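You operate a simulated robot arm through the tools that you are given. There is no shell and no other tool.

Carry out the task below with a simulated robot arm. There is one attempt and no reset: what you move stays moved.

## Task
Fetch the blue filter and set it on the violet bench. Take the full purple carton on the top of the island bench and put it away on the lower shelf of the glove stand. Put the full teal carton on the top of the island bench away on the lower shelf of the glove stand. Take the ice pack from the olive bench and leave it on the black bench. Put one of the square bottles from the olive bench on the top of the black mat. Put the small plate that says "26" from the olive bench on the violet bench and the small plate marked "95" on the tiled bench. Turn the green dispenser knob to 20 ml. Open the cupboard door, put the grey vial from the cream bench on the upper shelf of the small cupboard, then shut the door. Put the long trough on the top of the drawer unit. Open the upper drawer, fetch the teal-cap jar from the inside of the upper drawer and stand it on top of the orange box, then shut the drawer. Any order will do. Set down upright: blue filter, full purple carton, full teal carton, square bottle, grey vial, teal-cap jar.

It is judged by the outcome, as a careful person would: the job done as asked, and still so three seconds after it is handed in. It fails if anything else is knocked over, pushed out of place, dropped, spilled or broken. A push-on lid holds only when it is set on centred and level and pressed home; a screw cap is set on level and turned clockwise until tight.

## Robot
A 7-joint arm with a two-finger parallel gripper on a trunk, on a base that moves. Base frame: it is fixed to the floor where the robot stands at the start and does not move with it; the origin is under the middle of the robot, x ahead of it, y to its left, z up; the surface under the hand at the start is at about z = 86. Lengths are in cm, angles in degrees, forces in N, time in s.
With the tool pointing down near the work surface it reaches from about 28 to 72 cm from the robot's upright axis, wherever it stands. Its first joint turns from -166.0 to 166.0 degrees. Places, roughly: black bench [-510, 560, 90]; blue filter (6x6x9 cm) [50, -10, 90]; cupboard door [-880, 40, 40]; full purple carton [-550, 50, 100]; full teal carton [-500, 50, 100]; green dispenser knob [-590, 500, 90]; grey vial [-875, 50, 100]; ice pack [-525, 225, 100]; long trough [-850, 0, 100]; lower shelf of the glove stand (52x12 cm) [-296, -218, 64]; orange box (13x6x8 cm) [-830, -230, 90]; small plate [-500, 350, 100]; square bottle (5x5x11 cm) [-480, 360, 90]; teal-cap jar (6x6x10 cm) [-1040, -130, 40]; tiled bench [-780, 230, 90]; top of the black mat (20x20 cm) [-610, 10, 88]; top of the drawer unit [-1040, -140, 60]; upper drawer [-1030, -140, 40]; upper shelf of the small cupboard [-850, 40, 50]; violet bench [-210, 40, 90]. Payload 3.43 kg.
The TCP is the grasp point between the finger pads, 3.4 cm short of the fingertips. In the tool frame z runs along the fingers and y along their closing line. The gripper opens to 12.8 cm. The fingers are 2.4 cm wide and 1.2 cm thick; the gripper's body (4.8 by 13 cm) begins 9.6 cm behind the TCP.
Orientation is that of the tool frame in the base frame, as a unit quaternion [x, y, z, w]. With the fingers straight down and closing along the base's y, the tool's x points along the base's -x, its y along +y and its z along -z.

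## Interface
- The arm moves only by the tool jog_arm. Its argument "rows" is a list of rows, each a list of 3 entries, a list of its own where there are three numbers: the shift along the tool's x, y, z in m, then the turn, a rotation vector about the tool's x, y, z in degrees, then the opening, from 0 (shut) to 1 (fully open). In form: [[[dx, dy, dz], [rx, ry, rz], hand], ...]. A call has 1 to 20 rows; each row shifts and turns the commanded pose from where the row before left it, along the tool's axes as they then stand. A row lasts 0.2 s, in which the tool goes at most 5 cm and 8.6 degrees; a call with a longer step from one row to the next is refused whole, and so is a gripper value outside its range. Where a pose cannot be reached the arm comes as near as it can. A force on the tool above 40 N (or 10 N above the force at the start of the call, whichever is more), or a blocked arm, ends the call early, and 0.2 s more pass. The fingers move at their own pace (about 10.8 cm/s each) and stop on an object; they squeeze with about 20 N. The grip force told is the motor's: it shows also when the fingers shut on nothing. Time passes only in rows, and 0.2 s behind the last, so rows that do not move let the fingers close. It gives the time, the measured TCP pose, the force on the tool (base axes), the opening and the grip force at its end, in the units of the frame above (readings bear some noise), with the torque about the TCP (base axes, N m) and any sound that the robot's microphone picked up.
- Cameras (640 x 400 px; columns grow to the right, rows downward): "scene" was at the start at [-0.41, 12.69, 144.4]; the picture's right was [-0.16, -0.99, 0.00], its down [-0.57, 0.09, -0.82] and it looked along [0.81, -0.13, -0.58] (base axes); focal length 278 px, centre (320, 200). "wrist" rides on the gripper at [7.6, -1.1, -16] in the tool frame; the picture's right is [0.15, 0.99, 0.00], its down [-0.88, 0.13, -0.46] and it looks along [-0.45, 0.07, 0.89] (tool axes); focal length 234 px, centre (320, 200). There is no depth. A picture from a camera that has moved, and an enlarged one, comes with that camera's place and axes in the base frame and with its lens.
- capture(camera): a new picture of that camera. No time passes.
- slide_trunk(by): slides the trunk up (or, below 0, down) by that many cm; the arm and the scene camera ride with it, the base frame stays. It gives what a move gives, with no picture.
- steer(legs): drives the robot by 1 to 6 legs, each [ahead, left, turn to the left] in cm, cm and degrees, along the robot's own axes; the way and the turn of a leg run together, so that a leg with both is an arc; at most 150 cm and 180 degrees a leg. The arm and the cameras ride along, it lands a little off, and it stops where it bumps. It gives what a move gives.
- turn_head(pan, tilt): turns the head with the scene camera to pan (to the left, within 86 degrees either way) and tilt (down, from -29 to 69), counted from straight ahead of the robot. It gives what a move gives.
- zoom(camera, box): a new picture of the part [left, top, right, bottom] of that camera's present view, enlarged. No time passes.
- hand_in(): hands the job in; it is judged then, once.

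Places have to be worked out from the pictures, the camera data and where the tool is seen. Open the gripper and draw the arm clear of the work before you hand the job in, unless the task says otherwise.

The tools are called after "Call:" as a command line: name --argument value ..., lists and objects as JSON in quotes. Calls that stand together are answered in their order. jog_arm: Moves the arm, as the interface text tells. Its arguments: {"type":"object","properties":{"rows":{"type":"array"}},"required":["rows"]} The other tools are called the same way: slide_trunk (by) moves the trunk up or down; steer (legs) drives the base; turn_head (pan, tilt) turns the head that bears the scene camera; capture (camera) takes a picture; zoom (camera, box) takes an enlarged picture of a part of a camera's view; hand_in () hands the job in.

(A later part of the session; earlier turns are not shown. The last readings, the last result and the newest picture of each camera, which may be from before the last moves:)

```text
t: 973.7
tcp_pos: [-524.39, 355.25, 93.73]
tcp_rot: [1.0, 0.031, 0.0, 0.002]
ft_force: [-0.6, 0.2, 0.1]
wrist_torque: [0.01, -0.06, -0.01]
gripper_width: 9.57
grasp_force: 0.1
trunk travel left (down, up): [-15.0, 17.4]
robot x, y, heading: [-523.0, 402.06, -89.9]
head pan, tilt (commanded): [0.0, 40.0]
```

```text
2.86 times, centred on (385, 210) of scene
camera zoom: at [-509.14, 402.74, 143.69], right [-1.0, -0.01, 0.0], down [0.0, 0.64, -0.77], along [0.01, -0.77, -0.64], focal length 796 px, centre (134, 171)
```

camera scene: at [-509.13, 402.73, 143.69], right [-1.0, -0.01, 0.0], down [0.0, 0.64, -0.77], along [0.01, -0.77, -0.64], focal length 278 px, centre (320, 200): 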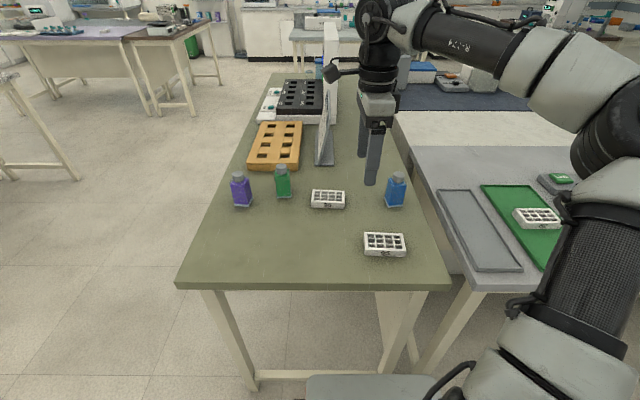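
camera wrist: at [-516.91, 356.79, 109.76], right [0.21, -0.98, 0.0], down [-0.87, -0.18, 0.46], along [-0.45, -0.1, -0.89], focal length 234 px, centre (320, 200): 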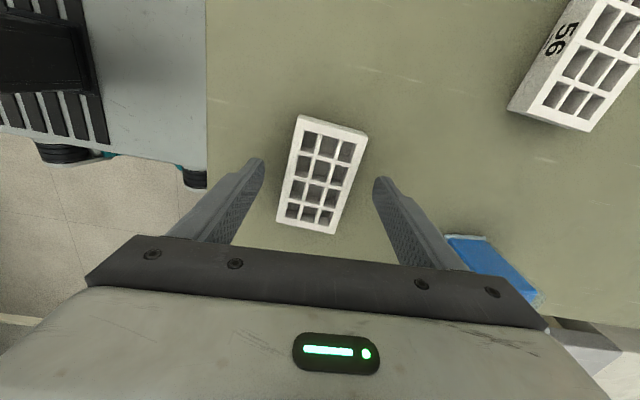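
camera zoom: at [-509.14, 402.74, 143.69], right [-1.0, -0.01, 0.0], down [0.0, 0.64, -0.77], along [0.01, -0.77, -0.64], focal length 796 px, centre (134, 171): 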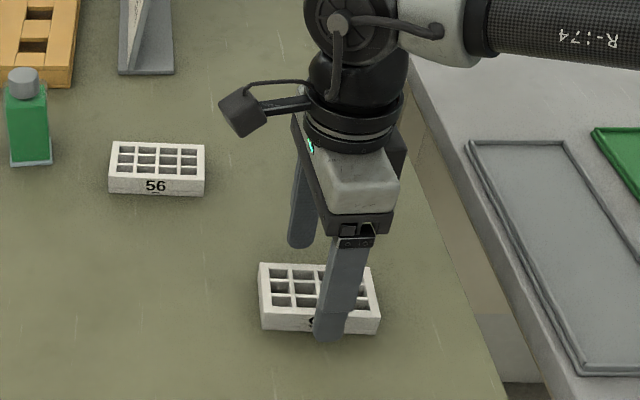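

The plate is turned about 7.6° relative to the tool, so I rotate to match and then lower to grip height.

Call:
jog_arm --rows '[[[0, 0, -0.01], [0, 0, 0], 0.75], [[0, 0, 0], [0, 0, 7.6], 0.75], [[0, 0, 0.015], [0, 0, 0], 0.75], [[0, 0, 0.006], [0, 0, 0], 0.75]]'

Call:
capture --camera "wrist"

```text
t: 974.7
tcp_pos: [-524.62, 355.04, 92.62]
tcp_rot: [0.999, -0.036, 0.0, 0.003]
ft_force: [-0.9, -0.7, 0.6]
wrist_torque: [0.0, -0.03, 0.02]
gripper_width: 9.6
grasp_force: 0.1
trunk travel left (down, up): [-15.0, 17.4]
robot x, y, heading: [-522.96, 402.25, -89.6]
head pan, tilt (commanded): [0.0, 40.0]
```

```text
taken
camera wrist: at [-516.78, 355.74, 108.69], right [0.07, -1.0, 0.0], down [-0.89, -0.06, 0.46], along [-0.46, -0.04, -0.89], focal length 234 px, centre (320, 200)
```

wrist: 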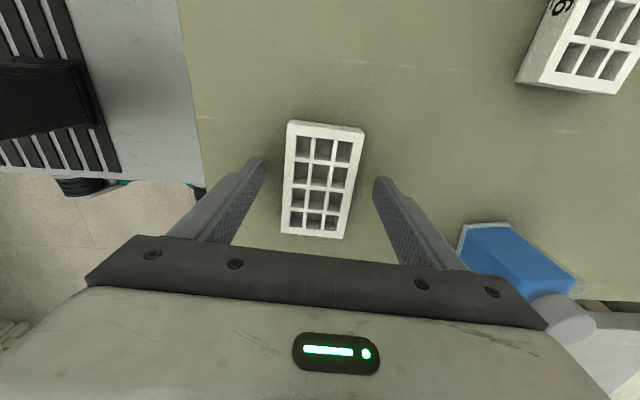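

Aligned now. I close on the plate and lift it.

Call:
jog_arm --rows '[[[0, 0, 0.003], [0, 0, 0], 0.6], [[0, 0, 0], [0, 0, 0], 0.0], [[0, 0, 0], [0, 0, 0], 0.0], [[0, 0, 0], [0, 0, 0], 0.0], [[0, 0, -0.01], [0, 0, 0], 0.0], [[0, 0, -0.03], [0, 0, 0], 0.0], [[0, 0, -0.04], [0, 0, 0], 0.0], [[0, 0, -0.04], [0, 0, 0], 0.0], [[0, 0, -0.04], [0, 0, 0], 0.0], [[0, 0, -0.04], [0, 0, 0], 0.0]]'

Call:
capture --camera "wrist"

Call:
zoom --camera "scene" --box '[310, 100, 460, 260]'

```text
t: 976.9
tcp_pos: [-524.51, 355.17, 112.48]
tcp_rot: [0.999, -0.035, 0.0, 0.001]
ft_force: [0.3, -0.7, -1.1]
wrist_torque: [-0.02, 0.0, 0.0]
gripper_width: 5.91
grasp_force: 19.8
trunk travel left (down, up): [-15.0, 17.4]
robot x, y, heading: [-522.96, 402.4, -89.6]
head pan, tilt (commanded): [0.0, 40.0]
```

```text
taken
camera wrist: at [-516.78, 355.89, 128.48], right [0.08, -1.0, 0.0], down [-0.89, -0.07, 0.46], along [-0.45, -0.04, -0.89], focal length 234 px, centre (320, 200)
```

wrist: 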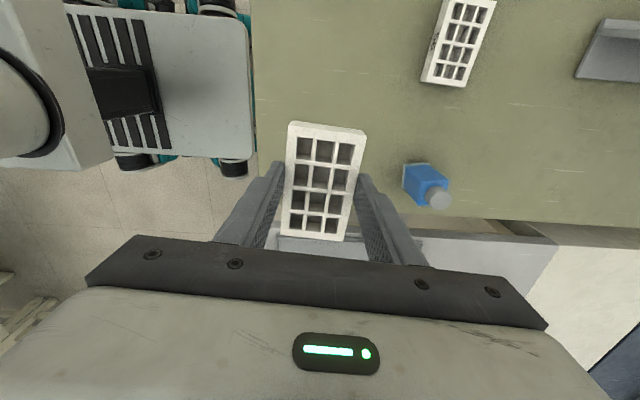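

```text
2.50 times, centred on (385, 180) of scene
camera zoom: at [-509.14, 402.72, 143.69], right [-1.0, -0.01, 0.0], down [0.0, 0.64, -0.77], along [0.01, -0.77, -0.64], focal length 696 px, centre (158, 250)
```

zoom: 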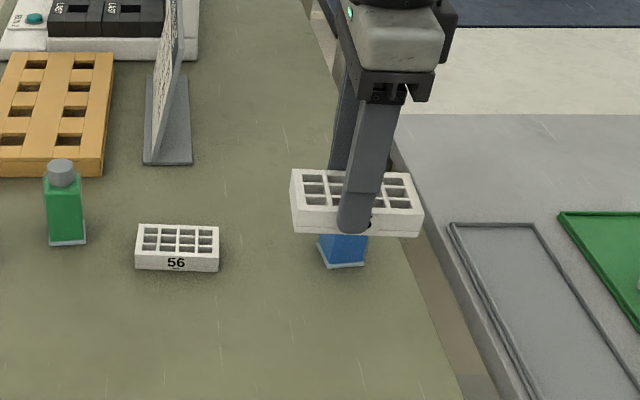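

Plate 95 is held. I drive back by the known route: out to the side aisle, down to y≈137, then west to the tiled bench.

Call:
steer --legs '[[-14, 0, 0], [0, 108, 0], [140, 0, 0], [140, 0, 0], [0, 0, -90]]'

Call:
steer --legs '[[150, 0, 0], [150, 0, 0], [72, 0, 0]]'

Call:
steer --legs '[[0, 0, -90]]'

Call:
turn_head --pan 0 --tilt 35

Call:
capture --camera "scene"

```text
t: 1005.6
tcp_pos: [-461.67, 136.83, 112.39]
tcp_rot: [-0.682, 0.731, 0.001, -0.002]
ft_force: [0.2, 0.8, -0.9]
wrist_torque: [0.0, 0.0, -0.01]
gripper_width: 5.91
grasp_force: 19.7
trunk travel left (down, up): [-15.0, 17.4]
robot x, y, heading: [-414.69, 135.38, -179.4]
head pan, tilt (commanded): [0.0, 40.0]
```

```text
t: 1023.5
tcp_pos: [-832.51, 137.51, 112.36]
tcp_rot: [-0.678, 0.735, 0.002, -0.001]
ft_force: [0.1, 0.6, -0.6]
wrist_torque: [-0.01, 0.02, -0.03]
gripper_width: 5.9
grasp_force: 20.0
trunk travel left (down, up): [-15.0, 17.4]
robot x, y, heading: [-785.86, 135.37, 179.8]
head pan, tilt (commanded): [0.0, 40.0]
```

```text
t: 1027.9
tcp_pos: [-783.78, 182.56, 112.36]
tcp_rot: [0.043, 0.999, 0.002, 0.0]
ft_force: [-0.6, -0.8, -0.9]
wrist_torque: [0.01, -0.01, -0.02]
gripper_width: 5.92
grasp_force: 19.6
trunk travel left (down, up): [-15.0, 17.4]
robot x, y, heading: [-785.46, 135.85, 89.5]
head pan, tilt (commanded): [0.0, 40.0]
```

```text
t: 1028.5
tcp_pos: [-783.77, 182.46, 112.33]
tcp_rot: [0.043, 0.999, 0.002, 0.0]
ft_force: [-0.4, 0.5, -0.2]
wrist_torque: [0.02, 0.01, 0.02]
gripper_width: 5.92
grasp_force: 20.2
trunk travel left (down, up): [-15.0, 17.4]
robot x, y, heading: [-785.71, 135.74, 89.7]
head pan, tilt (commanded): [0.0, 35.0]
```

```text
taken
camera scene: at [-799.84, 135.68, 144.44], right [1.0, -0.01, 0.0], down [0.0, -0.57, -0.82], along [0.01, 0.82, -0.57], focal length 278 px, centre (320, 200)
```

scene: 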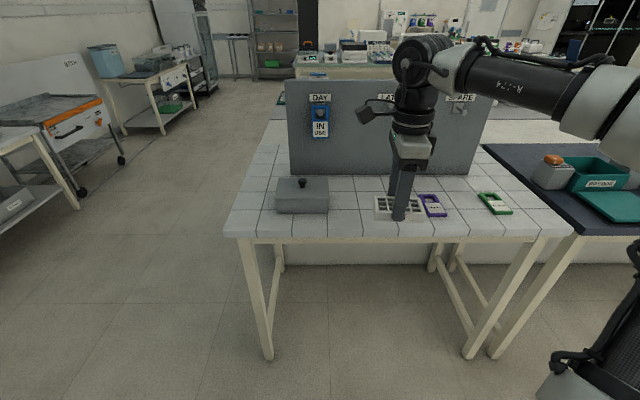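

The near edge of the tiled bench is at y≈197.5; free tiles lie between the grey box (x≈-796) and the purple fob (x≈-764). I drive up and lower the plate at about (-781, 212).

Call:
steer --legs '[[27, 0, 0.3]]'

Call:
jog_arm --rows '[[[-0.02, 0.025, 0], [0, 0, 0], 0.0], [[0, 0, 0.04], [0, 0, 0], 0.0], [[0, 0, 0.04], [0, 0, 0], 0.0], [[0, 0, 0.04], [0, 0, 0], 0.0], [[0, 0, 0.03], [0, 0, 0], 0.0]]'

Call:
capture --camera "scene"

Call:
capture --camera "wrist"

```text
t: 1030.5
tcp_pos: [-783.78, 209.59, 112.51]
tcp_rot: [0.04, 0.999, 0.003, 0.0]
ft_force: [-0.4, 0.8, -0.8]
wrist_torque: [-0.02, 0.0, -0.04]
gripper_width: 5.91
grasp_force: 20.7
trunk travel left (down, up): [-15.0, 17.4]
robot x, y, heading: [-785.86, 162.77, 89.9]
head pan, tilt (commanded): [0.0, 35.0]
```

```text
t: 1031.7
tcp_pos: [-781.68, 211.96, 97.28]
tcp_rot: [0.04, 0.999, 0.003, 0.0]
ft_force: [0.9, 0.2, -1.4]
wrist_torque: [0.0, 0.01, 0.0]
gripper_width: 5.92
grasp_force: 20.6
trunk travel left (down, up): [-15.0, 17.4]
robot x, y, heading: [-785.55, 162.76, 89.7]
head pan, tilt (commanded): [0.0, 35.0]
```

```text
taken
camera scene: at [-799.74, 162.68, 144.45], right [1.0, 0.0, 0.0], down [0.0, -0.57, -0.82], along [0.0, 0.82, -0.57], focal length 278 px, centre (320, 200)
```

scene: 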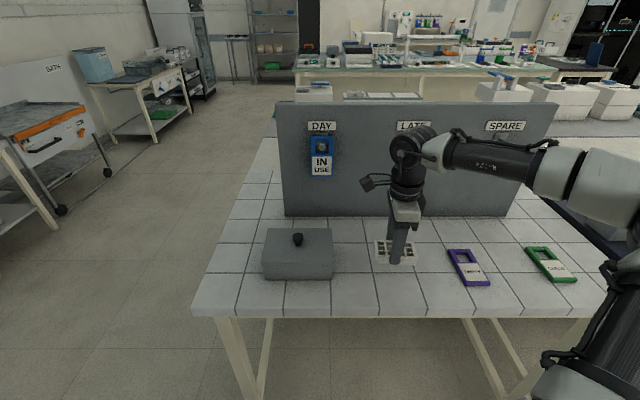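

```text
taken
camera wrist: at [-789.26, 211.37, 113.35], right [-0.07, 1.0, 0.0], down [0.89, 0.06, 0.46], along [0.46, 0.03, -0.89], focal length 234 px, centre (320, 200)
```

wrist: 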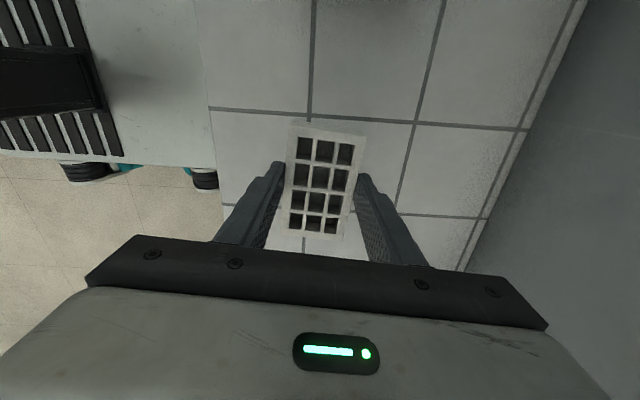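

Clear space around. I lower the plate to contact.

Call:
jog_arm --rows '[[[0, 0, 0.03], [0, 0, 0], 0.0], [[0, 0, 0.012], [0, 0, 0], 0.0]]'

Call:
jog_arm --rows '[[[0, 0, 0.004], [0, 0, 0], 0.0]]'

Call:
jog_arm --rows '[[[0, 0, 0.003], [0, 0, 0], 0.0]]'

Call:
jog_arm --rows '[[[0, 0, 0.003], [0, 0, 0], 0.0]]'

```text
t: 1032.3
tcp_pos: [-781.62, 211.88, 93.1]
tcp_rot: [0.04, 0.999, 0.003, 0.0]
ft_force: [-0.6, -0.7, -0.1]
wrist_torque: [0.0, 0.0, 0.01]
gripper_width: 5.94
grasp_force: 19.9
trunk travel left (down, up): [-15.0, 17.4]
robot x, y, heading: [-785.88, 162.93, 89.9]
head pan, tilt (commanded): [0.0, 35.0]
```

```text
t: 1032.7
tcp_pos: [-781.73, 211.85, 92.74]
tcp_rot: [0.04, 0.999, 0.003, 0.0]
ft_force: [-1.1, -0.7, -0.6]
wrist_torque: [-0.02, -0.01, -0.02]
gripper_width: 5.9
grasp_force: 20.1
trunk travel left (down, up): [-15.0, 17.4]
robot x, y, heading: [-785.62, 162.75, 89.7]
head pan, tilt (commanded): [0.0, 35.0]
```

```text
t: 1033.1
tcp_pos: [-781.57, 211.98, 92.52]
tcp_rot: [0.039, 0.999, 0.003, 0.0]
ft_force: [0.1, 0.1, -0.4]
wrist_torque: [-0.01, 0.02, 0.01]
gripper_width: 5.91
grasp_force: 20.1
trunk travel left (down, up): [-15.0, 17.4]
robot x, y, heading: [-785.59, 162.95, 89.8]
head pan, tilt (commanded): [0.0, 35.0]
```

```text
t: 1033.5
tcp_pos: [-781.79, 212.07, 92.35]
tcp_rot: [0.04, 0.999, 0.003, -0.001]
ft_force: [1.1, -0.8, 9.1]
wrist_torque: [-0.33, -0.17, 0.03]
gripper_width: 5.92
grasp_force: 20.0
trunk travel left (down, up): [-15.0, 17.4]
robot x, y, heading: [-785.81, 162.76, 89.9]
head pan, tilt (commanded): [0.0, 35.0]
```

Contact. I release the plate and raise the hand.

Call:
jog_arm --rows '[[[0, 0, 0], [0, 0, 0], 0.5], [[0, 0, 0], [0, 0, 0], 0.65], [[0, 0, 0], [0, 0, 0], 0.75], [[0, 0, -0.02], [0, 0, 0], 0.75], [[0, 0, -0.04], [0, 0, 0], 0.75], [[0, 0, -0.04], [0, 0, 0], 0.75], [[0, 0, -0.04], [0, 0, 0], 0.75], [[0, 0, -0.04], [0, 0, 0], 0.75], [[0, 0, -0.03], [0, 0, 0], 0.75]]'

Call:
steer --legs '[[-25, 0, 0]]'

Call:
capture --camera "scene"

```text
t: 1035.5
tcp_pos: [-781.67, 211.97, 113.21]
tcp_rot: [0.039, 0.999, 0.002, 0.0]
ft_force: [0.3, 0.4, 0.1]
wrist_torque: [-0.02, 0.01, -0.02]
gripper_width: 9.6
grasp_force: 0.0
trunk travel left (down, up): [-15.0, 17.4]
robot x, y, heading: [-785.81, 162.59, 89.9]
head pan, tilt (commanded): [0.0, 35.0]
```

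```text
t: 1037.3
tcp_pos: [-781.71, 187.22, 113.14]
tcp_rot: [0.04, 0.999, 0.002, 0.0]
ft_force: [-0.4, -0.3, -0.9]
wrist_torque: [-0.01, -0.02, 0.0]
gripper_width: 9.6
grasp_force: 0.1
trunk travel left (down, up): [-15.0, 17.4]
robot x, y, heading: [-785.53, 138.09, 90.1]
head pan, tilt (commanded): [0.0, 35.0]
```

```text
taken
camera scene: at [-799.75, 137.93, 144.45], right [1.0, 0.0, 0.0], down [0.0, -0.57, -0.82], along [0.0, 0.82, -0.57], focal length 278 px, centre (320, 200)
```

scene: 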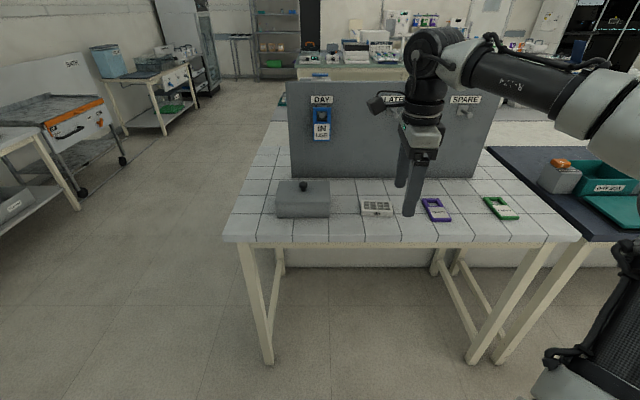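

Plate 95 rests on the tiled bench. Next the ice pack: I strafe along the aisle to the near end of the olive bench and look.

Call:
zoom --camera "scene" --box '[340, 180, 420, 230]'

Call:
steer --legs '[[0, -140, 0], [0, -125, 0]]'

Call:
capture --camera "scene"

Call:
capture --camera "wrist"

```text
8.00 times, centred on (380, 205) of scene
camera zoom: at [-799.75, 137.93, 144.45], right [1.0, 0.0, 0.0], down [0.0, -0.57, -0.82], along [0.0, 0.82, -0.57], focal length 2228 px, centre (-160, 160)
```

zoom: 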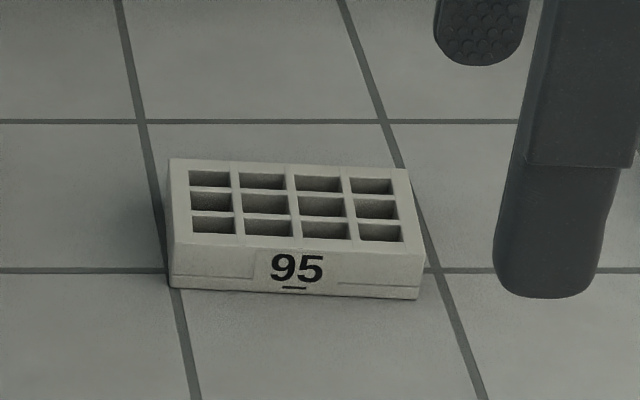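

```text
t: 1062.9
tcp_pos: [-516.02, 188.84, 113.24]
tcp_rot: [0.034, 0.999, 0.002, 0.0]
ft_force: [-0.9, 0.3, -0.2]
wrist_torque: [0.0, 0.0, -0.01]
gripper_width: 9.6
grasp_force: 0.1
trunk travel left (down, up): [-15.0, 17.4]
robot x, y, heading: [-519.71, 139.81, 90.5]
head pan, tilt (commanded): [0.0, 35.0]
```

```text
taken
camera scene: at [-533.52, 139.36, 144.45], right [1.0, 0.01, 0.0], down [0.01, -0.57, -0.82], along [-0.01, 0.82, -0.57], focal length 278 px, centre (320, 200)
```

scene: 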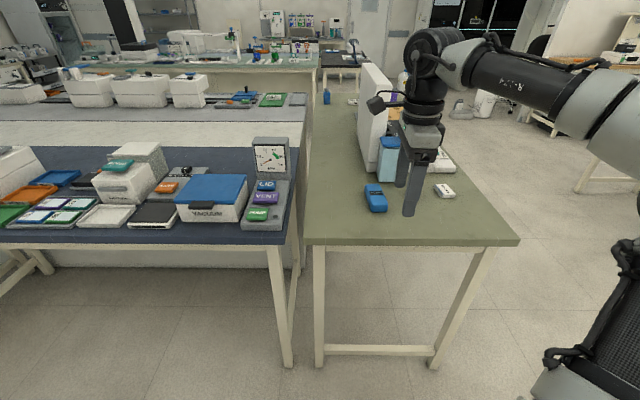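

```text
taken
camera wrist: at [-523.64, 188.22, 129.23], right [-0.08, 1.0, 0.0], down [0.89, 0.07, 0.46], along [0.45, 0.04, -0.89], focal length 234 px, centre (320, 200)
```

wrist: 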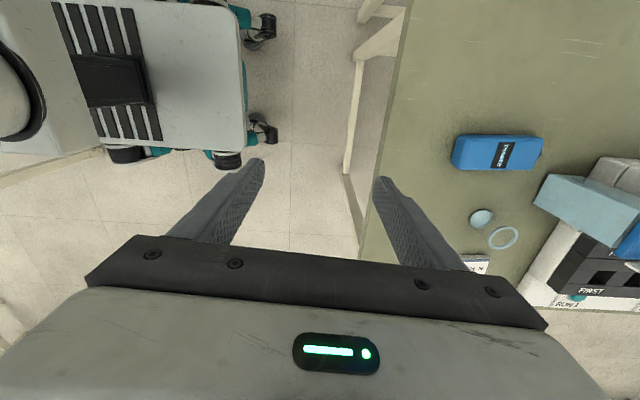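

I zoom in on the blue item and its neighbours to make sure which is the ice pack.

Call:
zoom --camera "wrist" --box '[430, 110, 560, 280]'

Call:
zoom --camera "scene" --box '[340, 120, 470, 240]'

```text
2.35 times, centred on (495, 195) of wrist
camera zoom: at [-523.64, 188.22, 129.23], right [-0.08, 1.0, 0.0], down [0.89, 0.07, 0.46], along [0.45, 0.04, -0.89], focal length 551 px, centre (-92, 212)
```

zoom: 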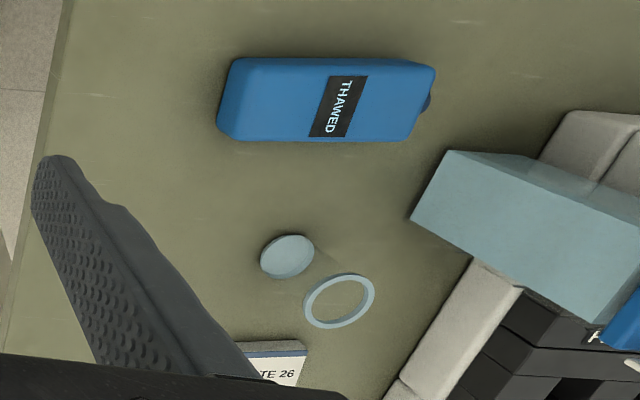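

```text
3.33 times, centred on (405, 180) of scene
camera zoom: at [-533.52, 139.36, 144.45], right [1.0, 0.01, 0.0], down [0.01, -0.57, -0.82], along [-0.01, 0.82, -0.57], focal length 928 px, centre (37, 267)
```

zoom: 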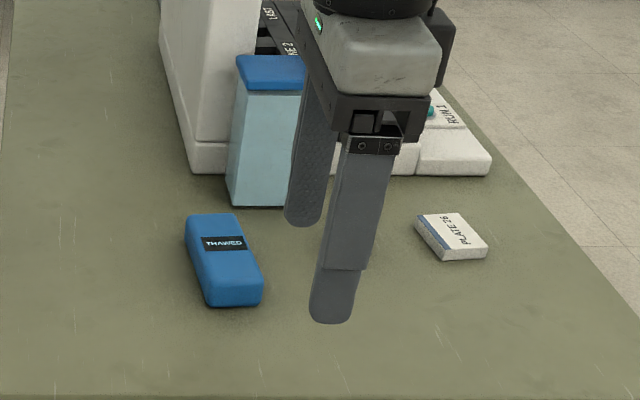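

The blue block showing "THAWED" must be the ice pack: about 13 by 5.5 by 4 cm, centre (-515.5, 218). I turn the wrist back so the fingers close across its width and drive up to the bench end.

Call:
jog_arm --rows '[[[0, 0, 0], [0, 0, -8.5], 0.75], [[0, 0, 0], [0, 0, -8.5], 0.75], [[0, 0, 0], [0, 0, -8.5], 0.75], [[0, 0, 0], [0, 0, -8.5], 0.75], [[0, 0, 0], [0, 0, -8.5], 0.75], [[0, 0, 0], [0, 0, -8.5], 0.75], [[0, 0, 0], [0, 0, -8.5], 0.75], [[0, 0, 0], [0, 0, -8.5], 0.75], [[0, 0, 0], [0, 0, -8.5], 0.75], [[0, 0, 0], [0, 0, -8.5], 0.75], [[0, 0, 0], [0, 0, -5], 0.75]]'

Call:
steer --legs '[[26, 0, -0.5]]'

Call:
capture --camera "wrist"

Call:
capture --camera "scene"

```text
t: 1065.3
tcp_pos: [-516.09, 188.87, 113.12]
tcp_rot: [-0.684, 0.73, 0.002, 0.002]
ft_force: [0.1, 1.1, 0.5]
wrist_torque: [-0.04, -0.01, -0.01]
gripper_width: 9.61
grasp_force: 0.2
trunk travel left (down, up): [-15.0, 17.4]
robot x, y, heading: [-519.75, 139.43, 90.6]
head pan, tilt (commanded): [0.0, 35.0]
```

```text
t: 1067.1
tcp_pos: [-515.82, 214.71, 113.22]
tcp_rot: [-0.679, 0.734, 0.001, 0.002]
ft_force: [0.8, -0.9, 0.5]
wrist_torque: [0.01, -0.05, 0.02]
gripper_width: 9.6
grasp_force: 0.1
trunk travel left (down, up): [-15.0, 17.4]
robot x, y, heading: [-520.09, 165.7, 90.0]
head pan, tilt (commanded): [0.0, 35.0]
```

```text
taken
camera wrist: at [-515.17, 207.03, 129.21], right [-1.0, -0.07, 0.0], down [-0.06, 0.89, 0.46], along [-0.03, 0.46, -0.89], focal length 234 px, centre (320, 200)
```

wrist: 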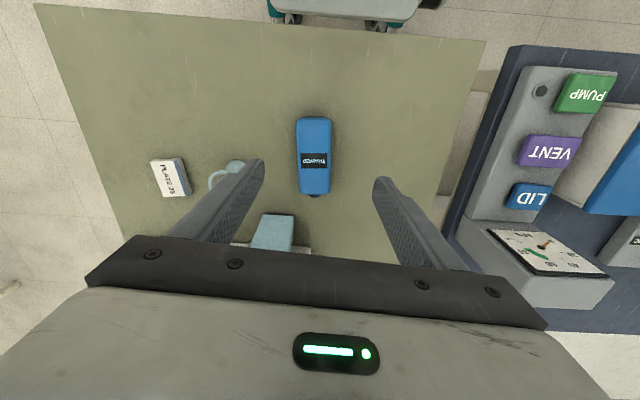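

```text
taken
camera scene: at [-533.68, 165.41, 144.45], right [1.0, 0.0, 0.0], down [0.0, -0.57, -0.82], along [0.0, 0.82, -0.57], focal length 278 px, centre (320, 200)
```

scene: 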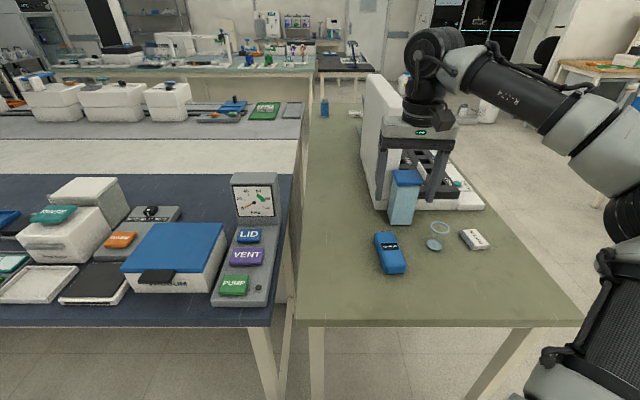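

The pack is turned about 8° relative to the tool. I rotate to match, centre over it, and descend.

Call:
jog_arm --rows '[[[0, 0, 0], [0, 0, -8.4], 0.75], [[0, 0, 0.04], [0, 0, 0], 0.75], [[0, 0, 0.03], [0, 0, 0], 0.75]]'

Call:
capture --camera "wrist"

```text
t: 1067.9
tcp_pos: [-515.75, 214.85, 106.21]
tcp_rot: [0.731, -0.683, -0.001, -0.002]
ft_force: [-0.4, 0.4, -0.4]
wrist_torque: [0.03, -0.02, 0.0]
gripper_width: 9.62
grasp_force: 0.1
trunk travel left (down, up): [-15.0, 17.4]
robot x, y, heading: [-519.56, 165.55, 90.1]
head pan, tilt (commanded): [0.0, 35.0]
```

```text
taken
camera wrist: at [-514.17, 207.28, 122.15], right [-0.98, -0.21, 0.0], down [-0.19, 0.87, 0.46], along [-0.1, 0.45, -0.89], focal length 234 px, centre (320, 200)
```

wrist: 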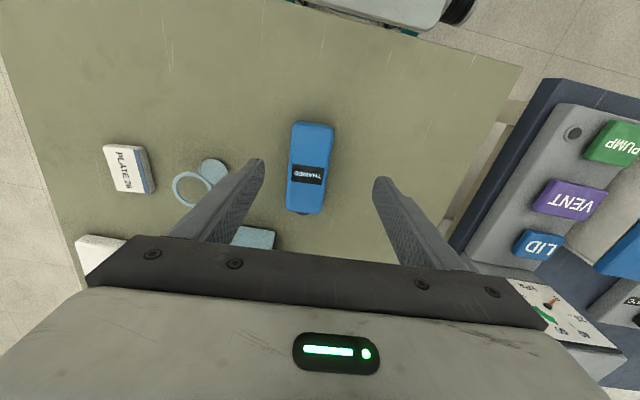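

Now well aligned. I shift onto the pack's centre and go down to grip height.

Call:
jog_arm --rows '[[[-0.03, -0.0096, 0], [0, 0, 0], 0.75], [[0, 0, 0.04], [0, 0, 0], 0.75], [[0, 0, 0.04], [0, 0, 0], 0.75], [[0, 0, 0.035], [0, 0, 0], 0.75]]'

Call:
capture --camera "wrist"

Call:
zoom --camera "scene" --box '[340, 170, 480, 290]'

```text
t: 1068.9
tcp_pos: [-514.97, 217.88, 94.76]
tcp_rot: [0.731, -0.683, -0.001, -0.003]
ft_force: [-0.6, -0.4, -1.6]
wrist_torque: [0.02, 0.01, 0.01]
gripper_width: 9.59
grasp_force: 0.0
trunk travel left (down, up): [-15.0, 17.4]
robot x, y, heading: [-519.56, 165.78, 90.1]
head pan, tilt (commanded): [0.0, 35.0]
```

```text
taken
camera wrist: at [-513.37, 210.29, 110.73], right [-0.98, -0.21, 0.0], down [-0.19, 0.87, 0.46], along [-0.1, 0.45, -0.89], focal length 234 px, centre (320, 200)
```

wrist: 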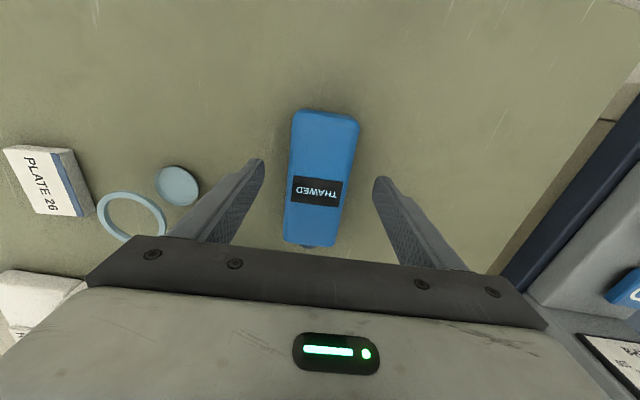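

```text
3.33 times, centred on (410, 230) of scene
camera zoom: at [-533.69, 165.41, 144.45], right [1.0, 0.0, 0.0], down [0.0, -0.57, -0.82], along [0.0, 0.82, -0.57], focal length 928 px, centre (20, 100)
```

zoom: 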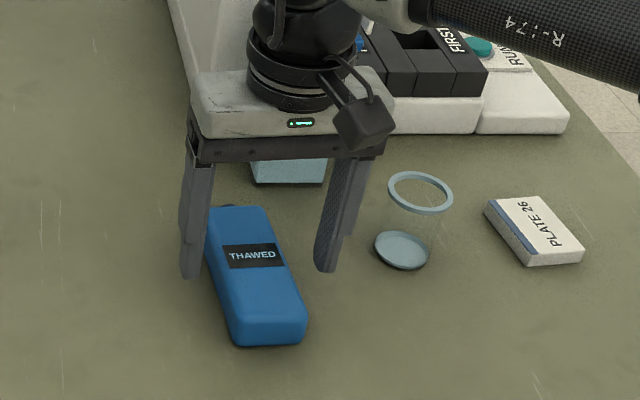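

Note a clear beaker stands about 5 cm to the right of my finger; it stays clear. I lower the last bit and close on the pack.

Call:
jog_arm --rows '[[[0, 0, 0.015], [0, 0, 0], 0.72], [[0, 0, 0.007], [0, 0, 0], 0.7]]'

Call:
jog_arm --rows '[[[0, 0, 0.002], [0, 0, 0], 0.55], [[0, 0, 0], [0, 0, 0], 0.0], [[0, 0, 0], [0, 0, 0], 0.0], [[0, 0, 0], [0, 0, 0], 0.0]]'

Call:
capture --camera "wrist"

```text
t: 1069.5
tcp_pos: [-515.0, 217.94, 92.49]
tcp_rot: [0.732, -0.682, -0.001, -0.003]
ft_force: [1.0, 0.7, 0.4]
wrist_torque: [0.04, 0.0, -0.03]
gripper_width: 8.97
grasp_force: 0.0
trunk travel left (down, up): [-15.0, 17.4]
robot x, y, heading: [-519.45, 165.85, 90.3]
head pan, tilt (commanded): [0.0, 35.0]
```

```text
t: 1070.5
tcp_pos: [-515.02, 217.83, 92.23]
tcp_rot: [0.731, -0.682, -0.002, -0.002]
ft_force: [0.6, 0.7, -0.7]
wrist_torque: [0.11, -0.08, 0.01]
gripper_width: 5.6
grasp_force: 20.2
trunk travel left (down, up): [-15.0, 17.4]
robot x, y, heading: [-519.56, 165.16, 90.2]
head pan, tilt (commanded): [0.0, 35.0]
```

```text
taken
camera wrist: at [-513.31, 210.35, 108.29], right [-0.98, -0.21, 0.0], down [-0.19, 0.87, 0.46], along [-0.1, 0.45, -0.89], focal length 234 px, centre (320, 200)
```

wrist: 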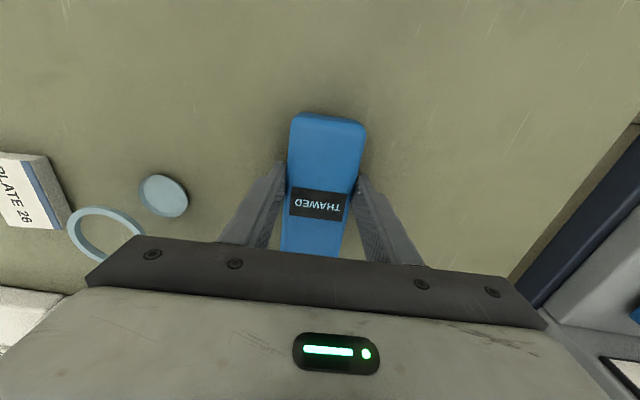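

Gripped (5.6 cm). I lift the pack and check.

Call:
jog_arm --rows '[[[0, 0, -0.01], [0, 0, 0], 0.0], [[0, 0, -0.03], [0, 0, 0], 0.0], [[0, 0, -0.04], [0, 0, 0], 0.0], [[0, 0, -0.04], [0, 0, 0], 0.0], [[0, 0, -0.04], [0, 0, 0], 0.0], [[0, 0, -0.04], [0, 0, 0], 0.0], [[0, 0, -0.04], [0, 0, 0], 0.0]]'

Call:
capture --camera "wrist"

Call:
capture --camera "scene"

```text
t: 1072.1
tcp_pos: [-515.13, 217.98, 116.34]
tcp_rot: [0.731, -0.682, -0.001, -0.001]
ft_force: [0.7, 0.2, -2.0]
wrist_torque: [-0.04, 0.01, 0.01]
gripper_width: 5.57
grasp_force: 20.5
trunk travel left (down, up): [-15.0, 17.4]
robot x, y, heading: [-519.76, 165.71, 90.1]
head pan, tilt (commanded): [0.0, 35.0]
```

```text
taken
camera wrist: at [-513.36, 210.33, 132.42], right [-0.98, -0.22, 0.0], down [-0.19, 0.87, 0.46], along [-0.1, 0.45, -0.89], focal length 234 px, centre (320, 200)
```

wrist: 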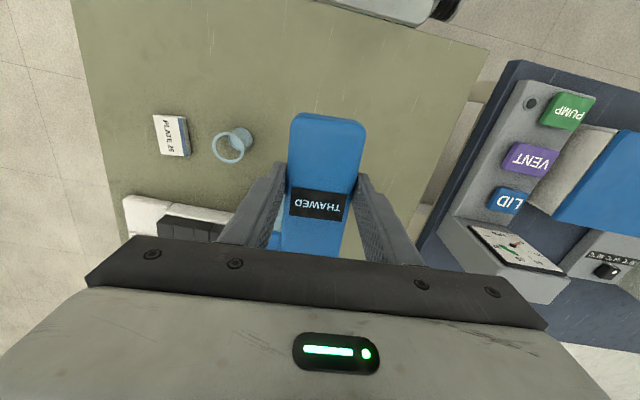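

```text
taken
camera scene: at [-533.68, 165.44, 144.44], right [1.0, 0.0, 0.0], down [0.0, -0.57, -0.82], along [0.0, 0.82, -0.57], focal length 278 px, centre (320, 200)
```

scene: 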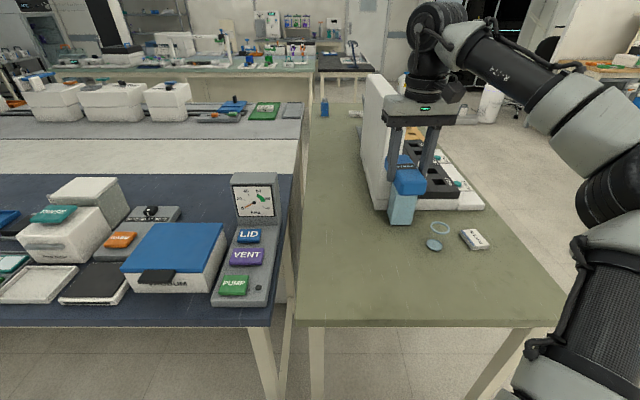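

The ice pack is held and the neighbours are untouched. I drive to the black bench: back into the aisle, out to the side aisle, and up to y≈545.

Call:
steer --legs '[[-27, 0, 0], [0, -108, 0], [140, 0, 0], [140, 0, 0], [125, 0, 0], [0, 0, 90]]'

Call:
turn_head --pan 0 --tilt 30

Call:
capture --camera "scene"

```text
t: 1107.3
tcp_pos: [-462.66, 549.7, 116.38]
tcp_rot: [1.0, 0.027, -0.002, 0.0]
ft_force: [-0.8, 0.3, -2.2]
wrist_torque: [-0.02, -0.01, 0.0]
gripper_width: 5.56
grasp_force: 19.1
trunk travel left (down, up): [-15.0, 17.4]
robot x, y, heading: [-410.78, 544.38, 179.2]
head pan, tilt (commanded): [0.0, 35.0]
```

```text
t: 1108.0
tcp_pos: [-462.56, 549.68, 116.36]
tcp_rot: [1.0, 0.027, -0.002, 0.0]
ft_force: [0.1, 0.0, -2.7]
wrist_torque: [-0.02, -0.05, 0.01]
gripper_width: 5.58
grasp_force: 19.9
trunk travel left (down, up): [-15.0, 17.4]
robot x, y, heading: [-410.32, 544.42, 179.1]
head pan, tilt (commanded): [0.0, 30.0]
```

```text
taken
camera scene: at [-410.77, 530.42, 145.22], right [0.01, 1.0, 0.0], down [0.5, -0.01, -0.87], along [-0.87, 0.01, -0.5], focal length 278 px, centre (320, 200)
```

scene: 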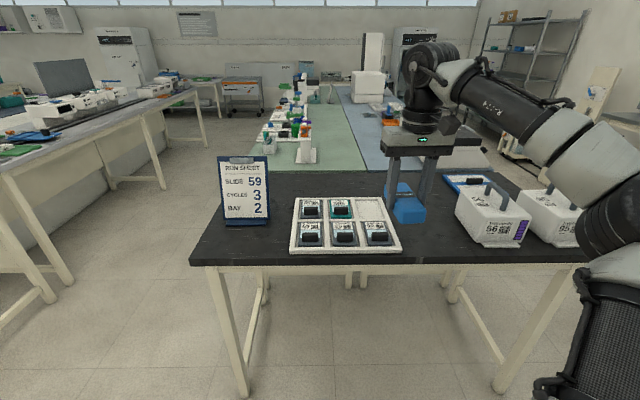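

The black bench has a free gap between the tray (ends y≈557) and the white dispensers (from y≈575.7). I drive up so the pack comes over that gap.

Call:
steer --legs '[[24, -16.5, 0.9]]'

Call:
turn_head --pan 0 --tilt 40

Call:
capture --camera "scene"

Call:
capture --camera "wrist"

```text
t: 1110.2
tcp_pos: [-486.68, 565.33, 116.39]
tcp_rot: [0.999, 0.037, -0.002, 0.0]
ft_force: [-0.7, 0.1, -2.3]
wrist_torque: [0.01, -0.03, 0.01]
gripper_width: 5.56
grasp_force: 19.7
trunk travel left (down, up): [-15.0, 17.4]
robot x, y, heading: [-434.36, 561.22, -179.5]
head pan, tilt (commanded): [0.0, 30.0]
```

```text
t: 1110.9
tcp_pos: [-486.65, 565.31, 116.31]
tcp_rot: [0.999, 0.036, -0.001, -0.001]
ft_force: [0.8, 0.1, -2.7]
wrist_torque: [0.02, -0.04, 0.02]
gripper_width: 5.56
grasp_force: 20.4
trunk travel left (down, up): [-15.0, 17.4]
robot x, y, heading: [-434.59, 561.05, -179.7]
head pan, tilt (commanded): [0.0, 40.0]
```

```text
taken
camera scene: at [-433.87, 547.04, 143.69], right [-0.01, 1.0, 0.0], down [0.64, 0.0, -0.77], along [-0.77, 0.0, -0.64], focal length 278 px, centre (320, 200)
```

scene: 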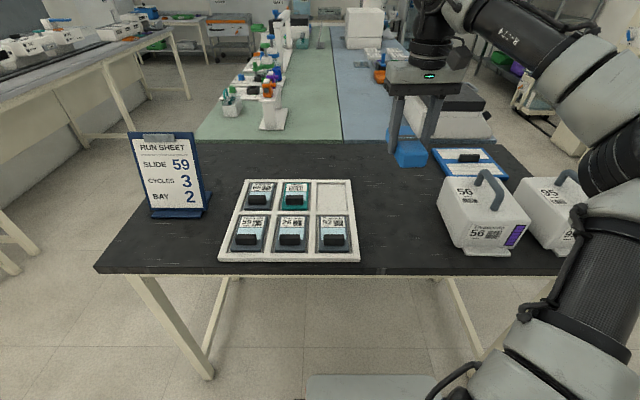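

```text
taken
camera wrist: at [-479.05, 567.0, 132.38], right [0.22, -0.98, 0.0], down [-0.87, -0.19, 0.46], along [-0.45, -0.1, -0.89], focal length 234 px, centre (320, 200)
```

wrist: 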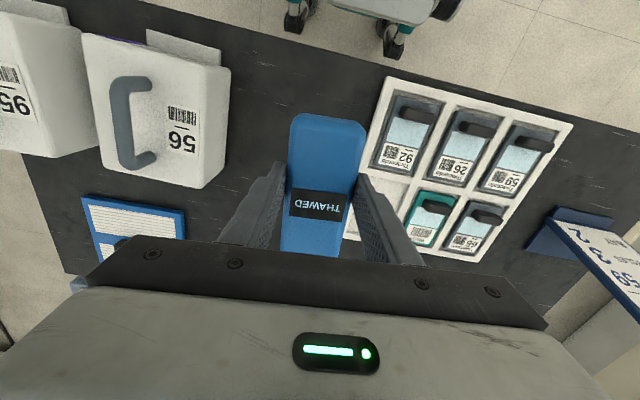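

The gap spans y 557 to about 581. I shift 2.7 cm to centre in it and lower the pack.

Call:
jog_arm --rows '[[[0, -0.027, 0], [0, 0, 0], 0.0], [[0, 0, 0.04], [0, 0, 0], 0.0], [[0, 0, 0.04], [0, 0, 0], 0.0], [[0, 0, 0.04], [0, 0, 0], 0.0], [[0, 0, 0.04], [0, 0, 0], 0.0], [[0, 0, 0.03], [0, 0, 0], 0.0]]'

Call:
capture --camera "wrist"

Call:
capture --camera "scene"

```text
t: 1112.3
tcp_pos: [-487.09, 568.1, 97.31]
tcp_rot: [0.999, 0.036, -0.003, -0.001]
ft_force: [-0.6, 0.4, -2.5]
wrist_torque: [0.0, -0.06, 0.0]
gripper_width: 5.57
grasp_force: 19.7
trunk travel left (down, up): [-15.0, 17.4]
robot x, y, heading: [-434.39, 561.07, -179.3]
head pan, tilt (commanded): [0.0, 40.0]
```

```text
taken
camera wrist: at [-479.42, 569.75, 113.35], right [0.22, -0.98, 0.0], down [-0.87, -0.19, 0.46], along [-0.45, -0.1, -0.89], focal length 234 px, centre (320, 200)
```

wrist: 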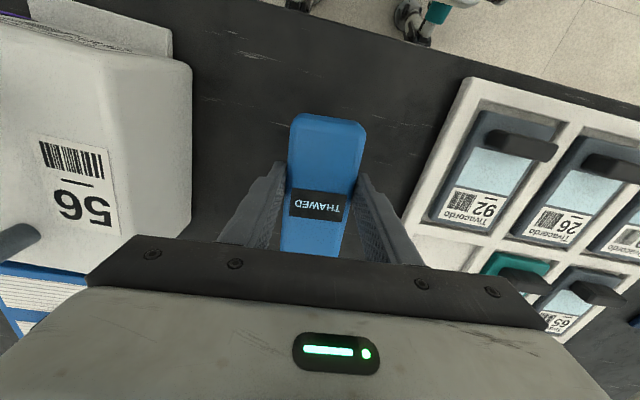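

```text
taken
camera scene: at [-433.86, 547.04, 143.69], right [-0.01, 1.0, 0.0], down [0.64, 0.0, -0.77], along [-0.77, 0.0, -0.64], focal length 278 px, centre (320, 200)
```

scene: 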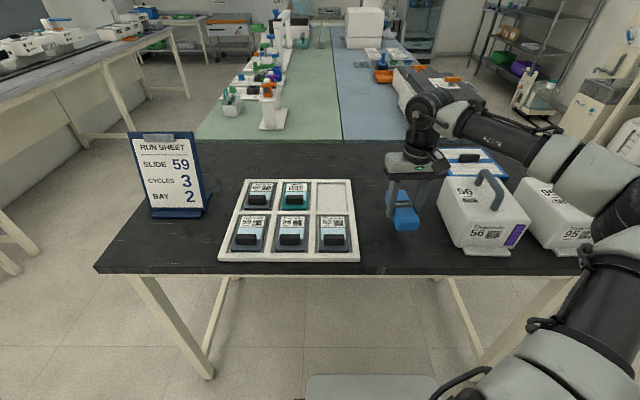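

I shift 1.3 cm away from the dispenser for more clearance and lower to contact.

Call:
jog_arm --rows '[[[0, 0.013, 0], [0, 0, 0], 0.0], [[0, 0, 0.03], [0, 0, 0], 0.0], [[0, 0, 0.01], [0, 0, 0], 0.0]]'

Call:
jog_arm --rows '[[[0, 0, 0.004], [0, 0, 0], 0.0]]'

Call:
jog_arm --rows '[[[0, 0, 0.003], [0, 0, 0], 0.0]]'

Call:
jog_arm --rows '[[[0, 0, 0.003], [0, 0, 0], 0.0]]'

```text
t: 1113.1
tcp_pos: [-486.88, 566.82, 93.32]
tcp_rot: [0.999, 0.036, -0.003, -0.001]
ft_force: [-0.5, 0.3, -1.7]
wrist_torque: [-0.04, -0.04, 0.0]
gripper_width: 5.58
grasp_force: 20.4
trunk travel left (down, up): [-15.0, 17.4]
robot x, y, heading: [-434.67, 561.11, -180.0]
head pan, tilt (commanded): [0.0, 40.0]
```

```text
t: 1113.5
tcp_pos: [-486.87, 566.76, 92.97]
tcp_rot: [0.999, 0.037, -0.002, 0.0]
ft_force: [-0.6, 0.6, -2.7]
wrist_torque: [0.02, -0.07, 0.01]
gripper_width: 5.58
grasp_force: 20.0
trunk travel left (down, up): [-15.0, 17.4]
robot x, y, heading: [-434.25, 560.9, -179.8]
head pan, tilt (commanded): [0.0, 40.0]
```

```text
t: 1113.9
tcp_pos: [-486.83, 566.78, 92.61]
tcp_rot: [0.999, 0.037, -0.002, -0.001]
ft_force: [-0.1, -0.5, -2.2]
wrist_torque: [-0.02, -0.03, -0.03]
gripper_width: 5.59
grasp_force: 20.0
trunk travel left (down, up): [-15.0, 17.4]
robot x, y, heading: [-434.12, 561.14, -179.6]
head pan, tilt (commanded): [0.0, 40.0]
```

```text
t: 1114.3
tcp_pos: [-486.87, 566.71, 92.31]
tcp_rot: [0.999, 0.037, -0.002, -0.001]
ft_force: [-0.2, 0.8, -3.1]
wrist_torque: [-0.03, -0.01, 0.02]
gripper_width: 5.6
grasp_force: 20.2
trunk travel left (down, up): [-15.0, 17.4]
robot x, y, heading: [-434.0, 560.95, -179.8]
head pan, tilt (commanded): [0.0, 40.0]
```

Call:
jog_arm --rows '[[[0, 0, 0.003], [0, 0, 0], 0.0]]'

Call:
jog_arm --rows '[[[0, 0, 0.002], [0, 0, 0], 0.0]]'

```text
t: 1114.7
tcp_pos: [-486.78, 566.71, 92.16]
tcp_rot: [0.999, 0.036, -0.004, -0.001]
ft_force: [0.0, 1.0, 14.4]
wrist_torque: [-0.08, -0.41, -0.01]
gripper_width: 5.58
grasp_force: 20.0
trunk travel left (down, up): [-15.0, 17.4]
robot x, y, heading: [-434.49, 560.69, -179.8]
head pan, tilt (commanded): [0.0, 40.0]
```

```text
t: 1115.1
tcp_pos: [-486.92, 566.75, 91.97]
tcp_rot: [0.999, 0.036, -0.004, 0.0]
ft_force: [-1.4, 0.8, 17.6]
wrist_torque: [-0.12, 0.05, -0.04]
gripper_width: 5.61
grasp_force: 19.9
trunk travel left (down, up): [-15.0, 17.4]
robot x, y, heading: [-434.24, 561.03, -179.9]
head pan, tilt (commanded): [0.0, 40.0]
```

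The pack rests on the black bench. I ease off, open a little, and raise the hand straight up.

Call:
jog_arm --rows '[[[0, 0, -0.002], [0, 0, 0], 0.0], [[0, 0, 0], [0, 0, 0], 0.5], [[0, 0, 0], [0, 0, 0], 0.57], [[0, 0, 0], [0, 0, 0], 0.6], [[0, 0, -0.02], [0, 0, 0], 0.6], [[0, 0, -0.04], [0, 0, 0], 0.6], [[0, 0, -0.04], [0, 0, 0], 0.6], [[0, 0, -0.04], [0, 0, 0], 0.6], [[0, 0, -0.04], [0, 0, 0], 0.6], [[0, 0, -0.04], [0, 0, 0], 0.6]]'

Call:
steer --legs '[[-25, 0, 0]]'

Call:
turn_head --pan 0 --tilt 30

Call:
capture --camera "scene"

```text
t: 1117.3
tcp_pos: [-486.76, 566.65, 113.99]
tcp_rot: [0.999, 0.037, -0.001, 0.0]
ft_force: [0.2, 0.8, -0.2]
wrist_torque: [0.01, 0.01, 0.02]
gripper_width: 7.68
grasp_force: 0.2
trunk travel left (down, up): [-15.0, 17.4]
robot x, y, heading: [-433.93, 561.25, -179.6]
head pan, tilt (commanded): [0.0, 40.0]
```

```text
t: 1119.2
tcp_pos: [-461.61, 566.96, 114.13]
tcp_rot: [0.999, 0.035, -0.002, 0.0]
ft_force: [0.2, 0.3, 0.4]
wrist_torque: [-0.01, 0.01, 0.02]
gripper_width: 7.69
grasp_force: 0.1
trunk travel left (down, up): [-15.0, 17.4]
robot x, y, heading: [-409.21, 560.91, -179.8]
head pan, tilt (commanded): [0.0, 40.0]
```

```text
t: 1119.9
tcp_pos: [-461.63, 566.96, 114.04]
tcp_rot: [0.999, 0.034, -0.002, 0.0]
ft_force: [-0.7, 0.4, 0.0]
wrist_torque: [0.0, 0.01, -0.01]
gripper_width: 7.67
grasp_force: 0.1
trunk travel left (down, up): [-15.0, 17.4]
robot x, y, heading: [-409.25, 560.82, -179.9]
head pan, tilt (commanded): [0.0, 30.0]
```

```text
taken
camera scene: at [-409.32, 547.13, 145.22], right [0.0, 1.0, 0.0], down [0.5, 0.0, -0.87], along [-0.87, 0.0, -0.5], focal length 278 px, centre (320, 200)
```

scene: 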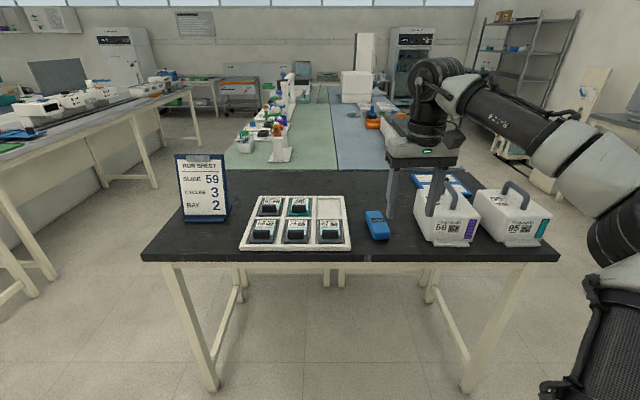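

The ice pack lies on the black bench. Last task: the green dispenser knob near (-590, 500). I drive around through the aisle at y≈425 to face it.

Call:
steer --legs '[[0, 136, 0], [95, 0, 0], [80, 0, 0]]'

Call:
turn_head --pan -50 --tilt 30

Call:
capture --camera "scene"

```text
t: 1141.5
tcp_pos: [-635.46, 432.96, 114.07]
tcp_rot: [1.0, 0.031, -0.001, 0.0]
ft_force: [-0.2, -0.2, -0.2]
wrist_torque: [0.02, 0.02, 0.0]
gripper_width: 7.67
grasp_force: 0.0
trunk travel left (down, up): [-15.0, 17.4]
robot x, y, heading: [-583.18, 426.35, 179.6]
head pan, tilt (commanded): [0.0, 30.0]
```

```text
t: 1142.7
tcp_pos: [-635.59, 432.87, 114.21]
tcp_rot: [1.0, 0.03, -0.002, -0.001]
ft_force: [0.4, -0.2, 0.5]
wrist_torque: [0.01, -0.01, 0.0]
gripper_width: 7.68
grasp_force: 0.0
trunk travel left (down, up): [-15.0, 17.4]
robot x, y, heading: [-583.28, 426.74, 179.7]
head pan, tilt (commanded): [-50.0, 30.0]
```

```text
taken
camera scene: at [-580.21, 419.47, 145.23], right [0.77, 0.64, 0.0], down [0.32, -0.39, -0.87], along [-0.55, 0.67, -0.5], focal length 278 px, centre (320, 200)
```

scene: 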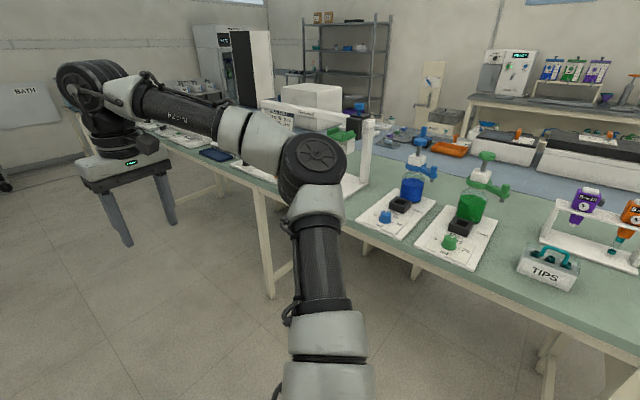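

I see two bottle dispensers with dial panels in front: a blue and a green one. I turn to face them and look closely.

Call:
steer --legs '[[0, 0, -89.7]]'

Call:
turn_head --pan 0 --tilt 40

Call:
capture --camera "scene"

Call:
capture --camera "wrist"

```text
t: 1147.0
tcp_pos: [-577.63, 478.96, 114.1]
tcp_rot: [0.734, -0.68, -0.002, -0.002]
ft_force: [0.1, -0.5, -0.9]
wrist_torque: [-0.02, 0.02, 0.01]
gripper_width: 7.7
grasp_force: 0.1
trunk travel left (down, up): [-15.0, 17.4]
robot x, y, heading: [-583.43, 426.58, 90.4]
head pan, tilt (commanded): [-50.0, 30.0]
```

```text
t: 1148.2
tcp_pos: [-577.69, 478.96, 114.15]
tcp_rot: [0.733, -0.681, -0.001, -0.001]
ft_force: [1.3, 0.2, 0.8]
wrist_torque: [0.02, -0.01, 0.0]
gripper_width: 7.68
grasp_force: 0.1
trunk travel left (down, up): [-15.0, 17.4]
robot x, y, heading: [-583.45, 426.23, 90.6]
head pan, tilt (commanded): [0.0, 40.0]
```

```text
taken
camera scene: at [-597.33, 425.96, 143.69], right [1.0, 0.01, 0.0], down [0.0, -0.64, -0.77], along [-0.01, 0.77, -0.64], focal length 278 px, centre (320, 200)
```

scene: 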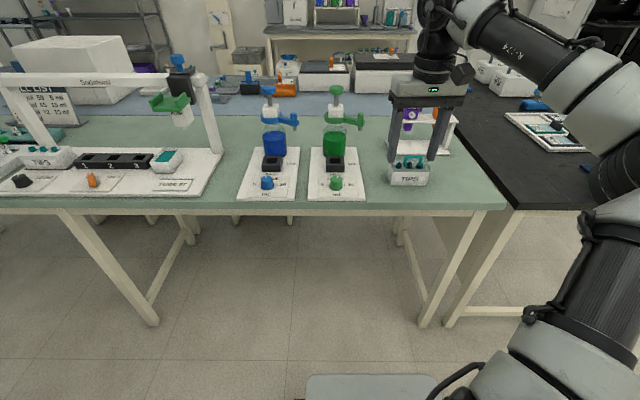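

```text
taken
camera wrist: at [-575.94, 471.41, 130.08], right [-0.98, -0.22, 0.0], down [-0.2, 0.87, 0.46], along [-0.1, 0.45, -0.89], focal length 234 px, centre (320, 200)
```

wrist: 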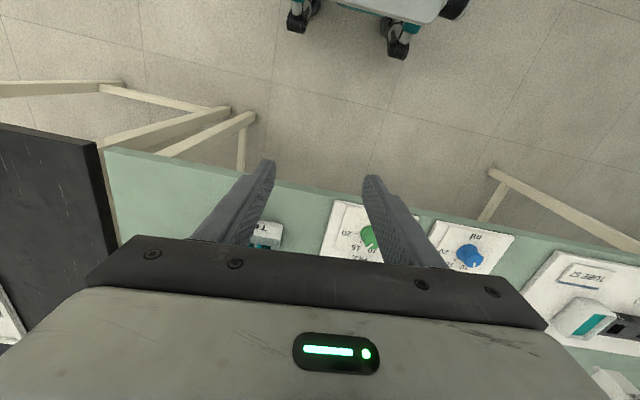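

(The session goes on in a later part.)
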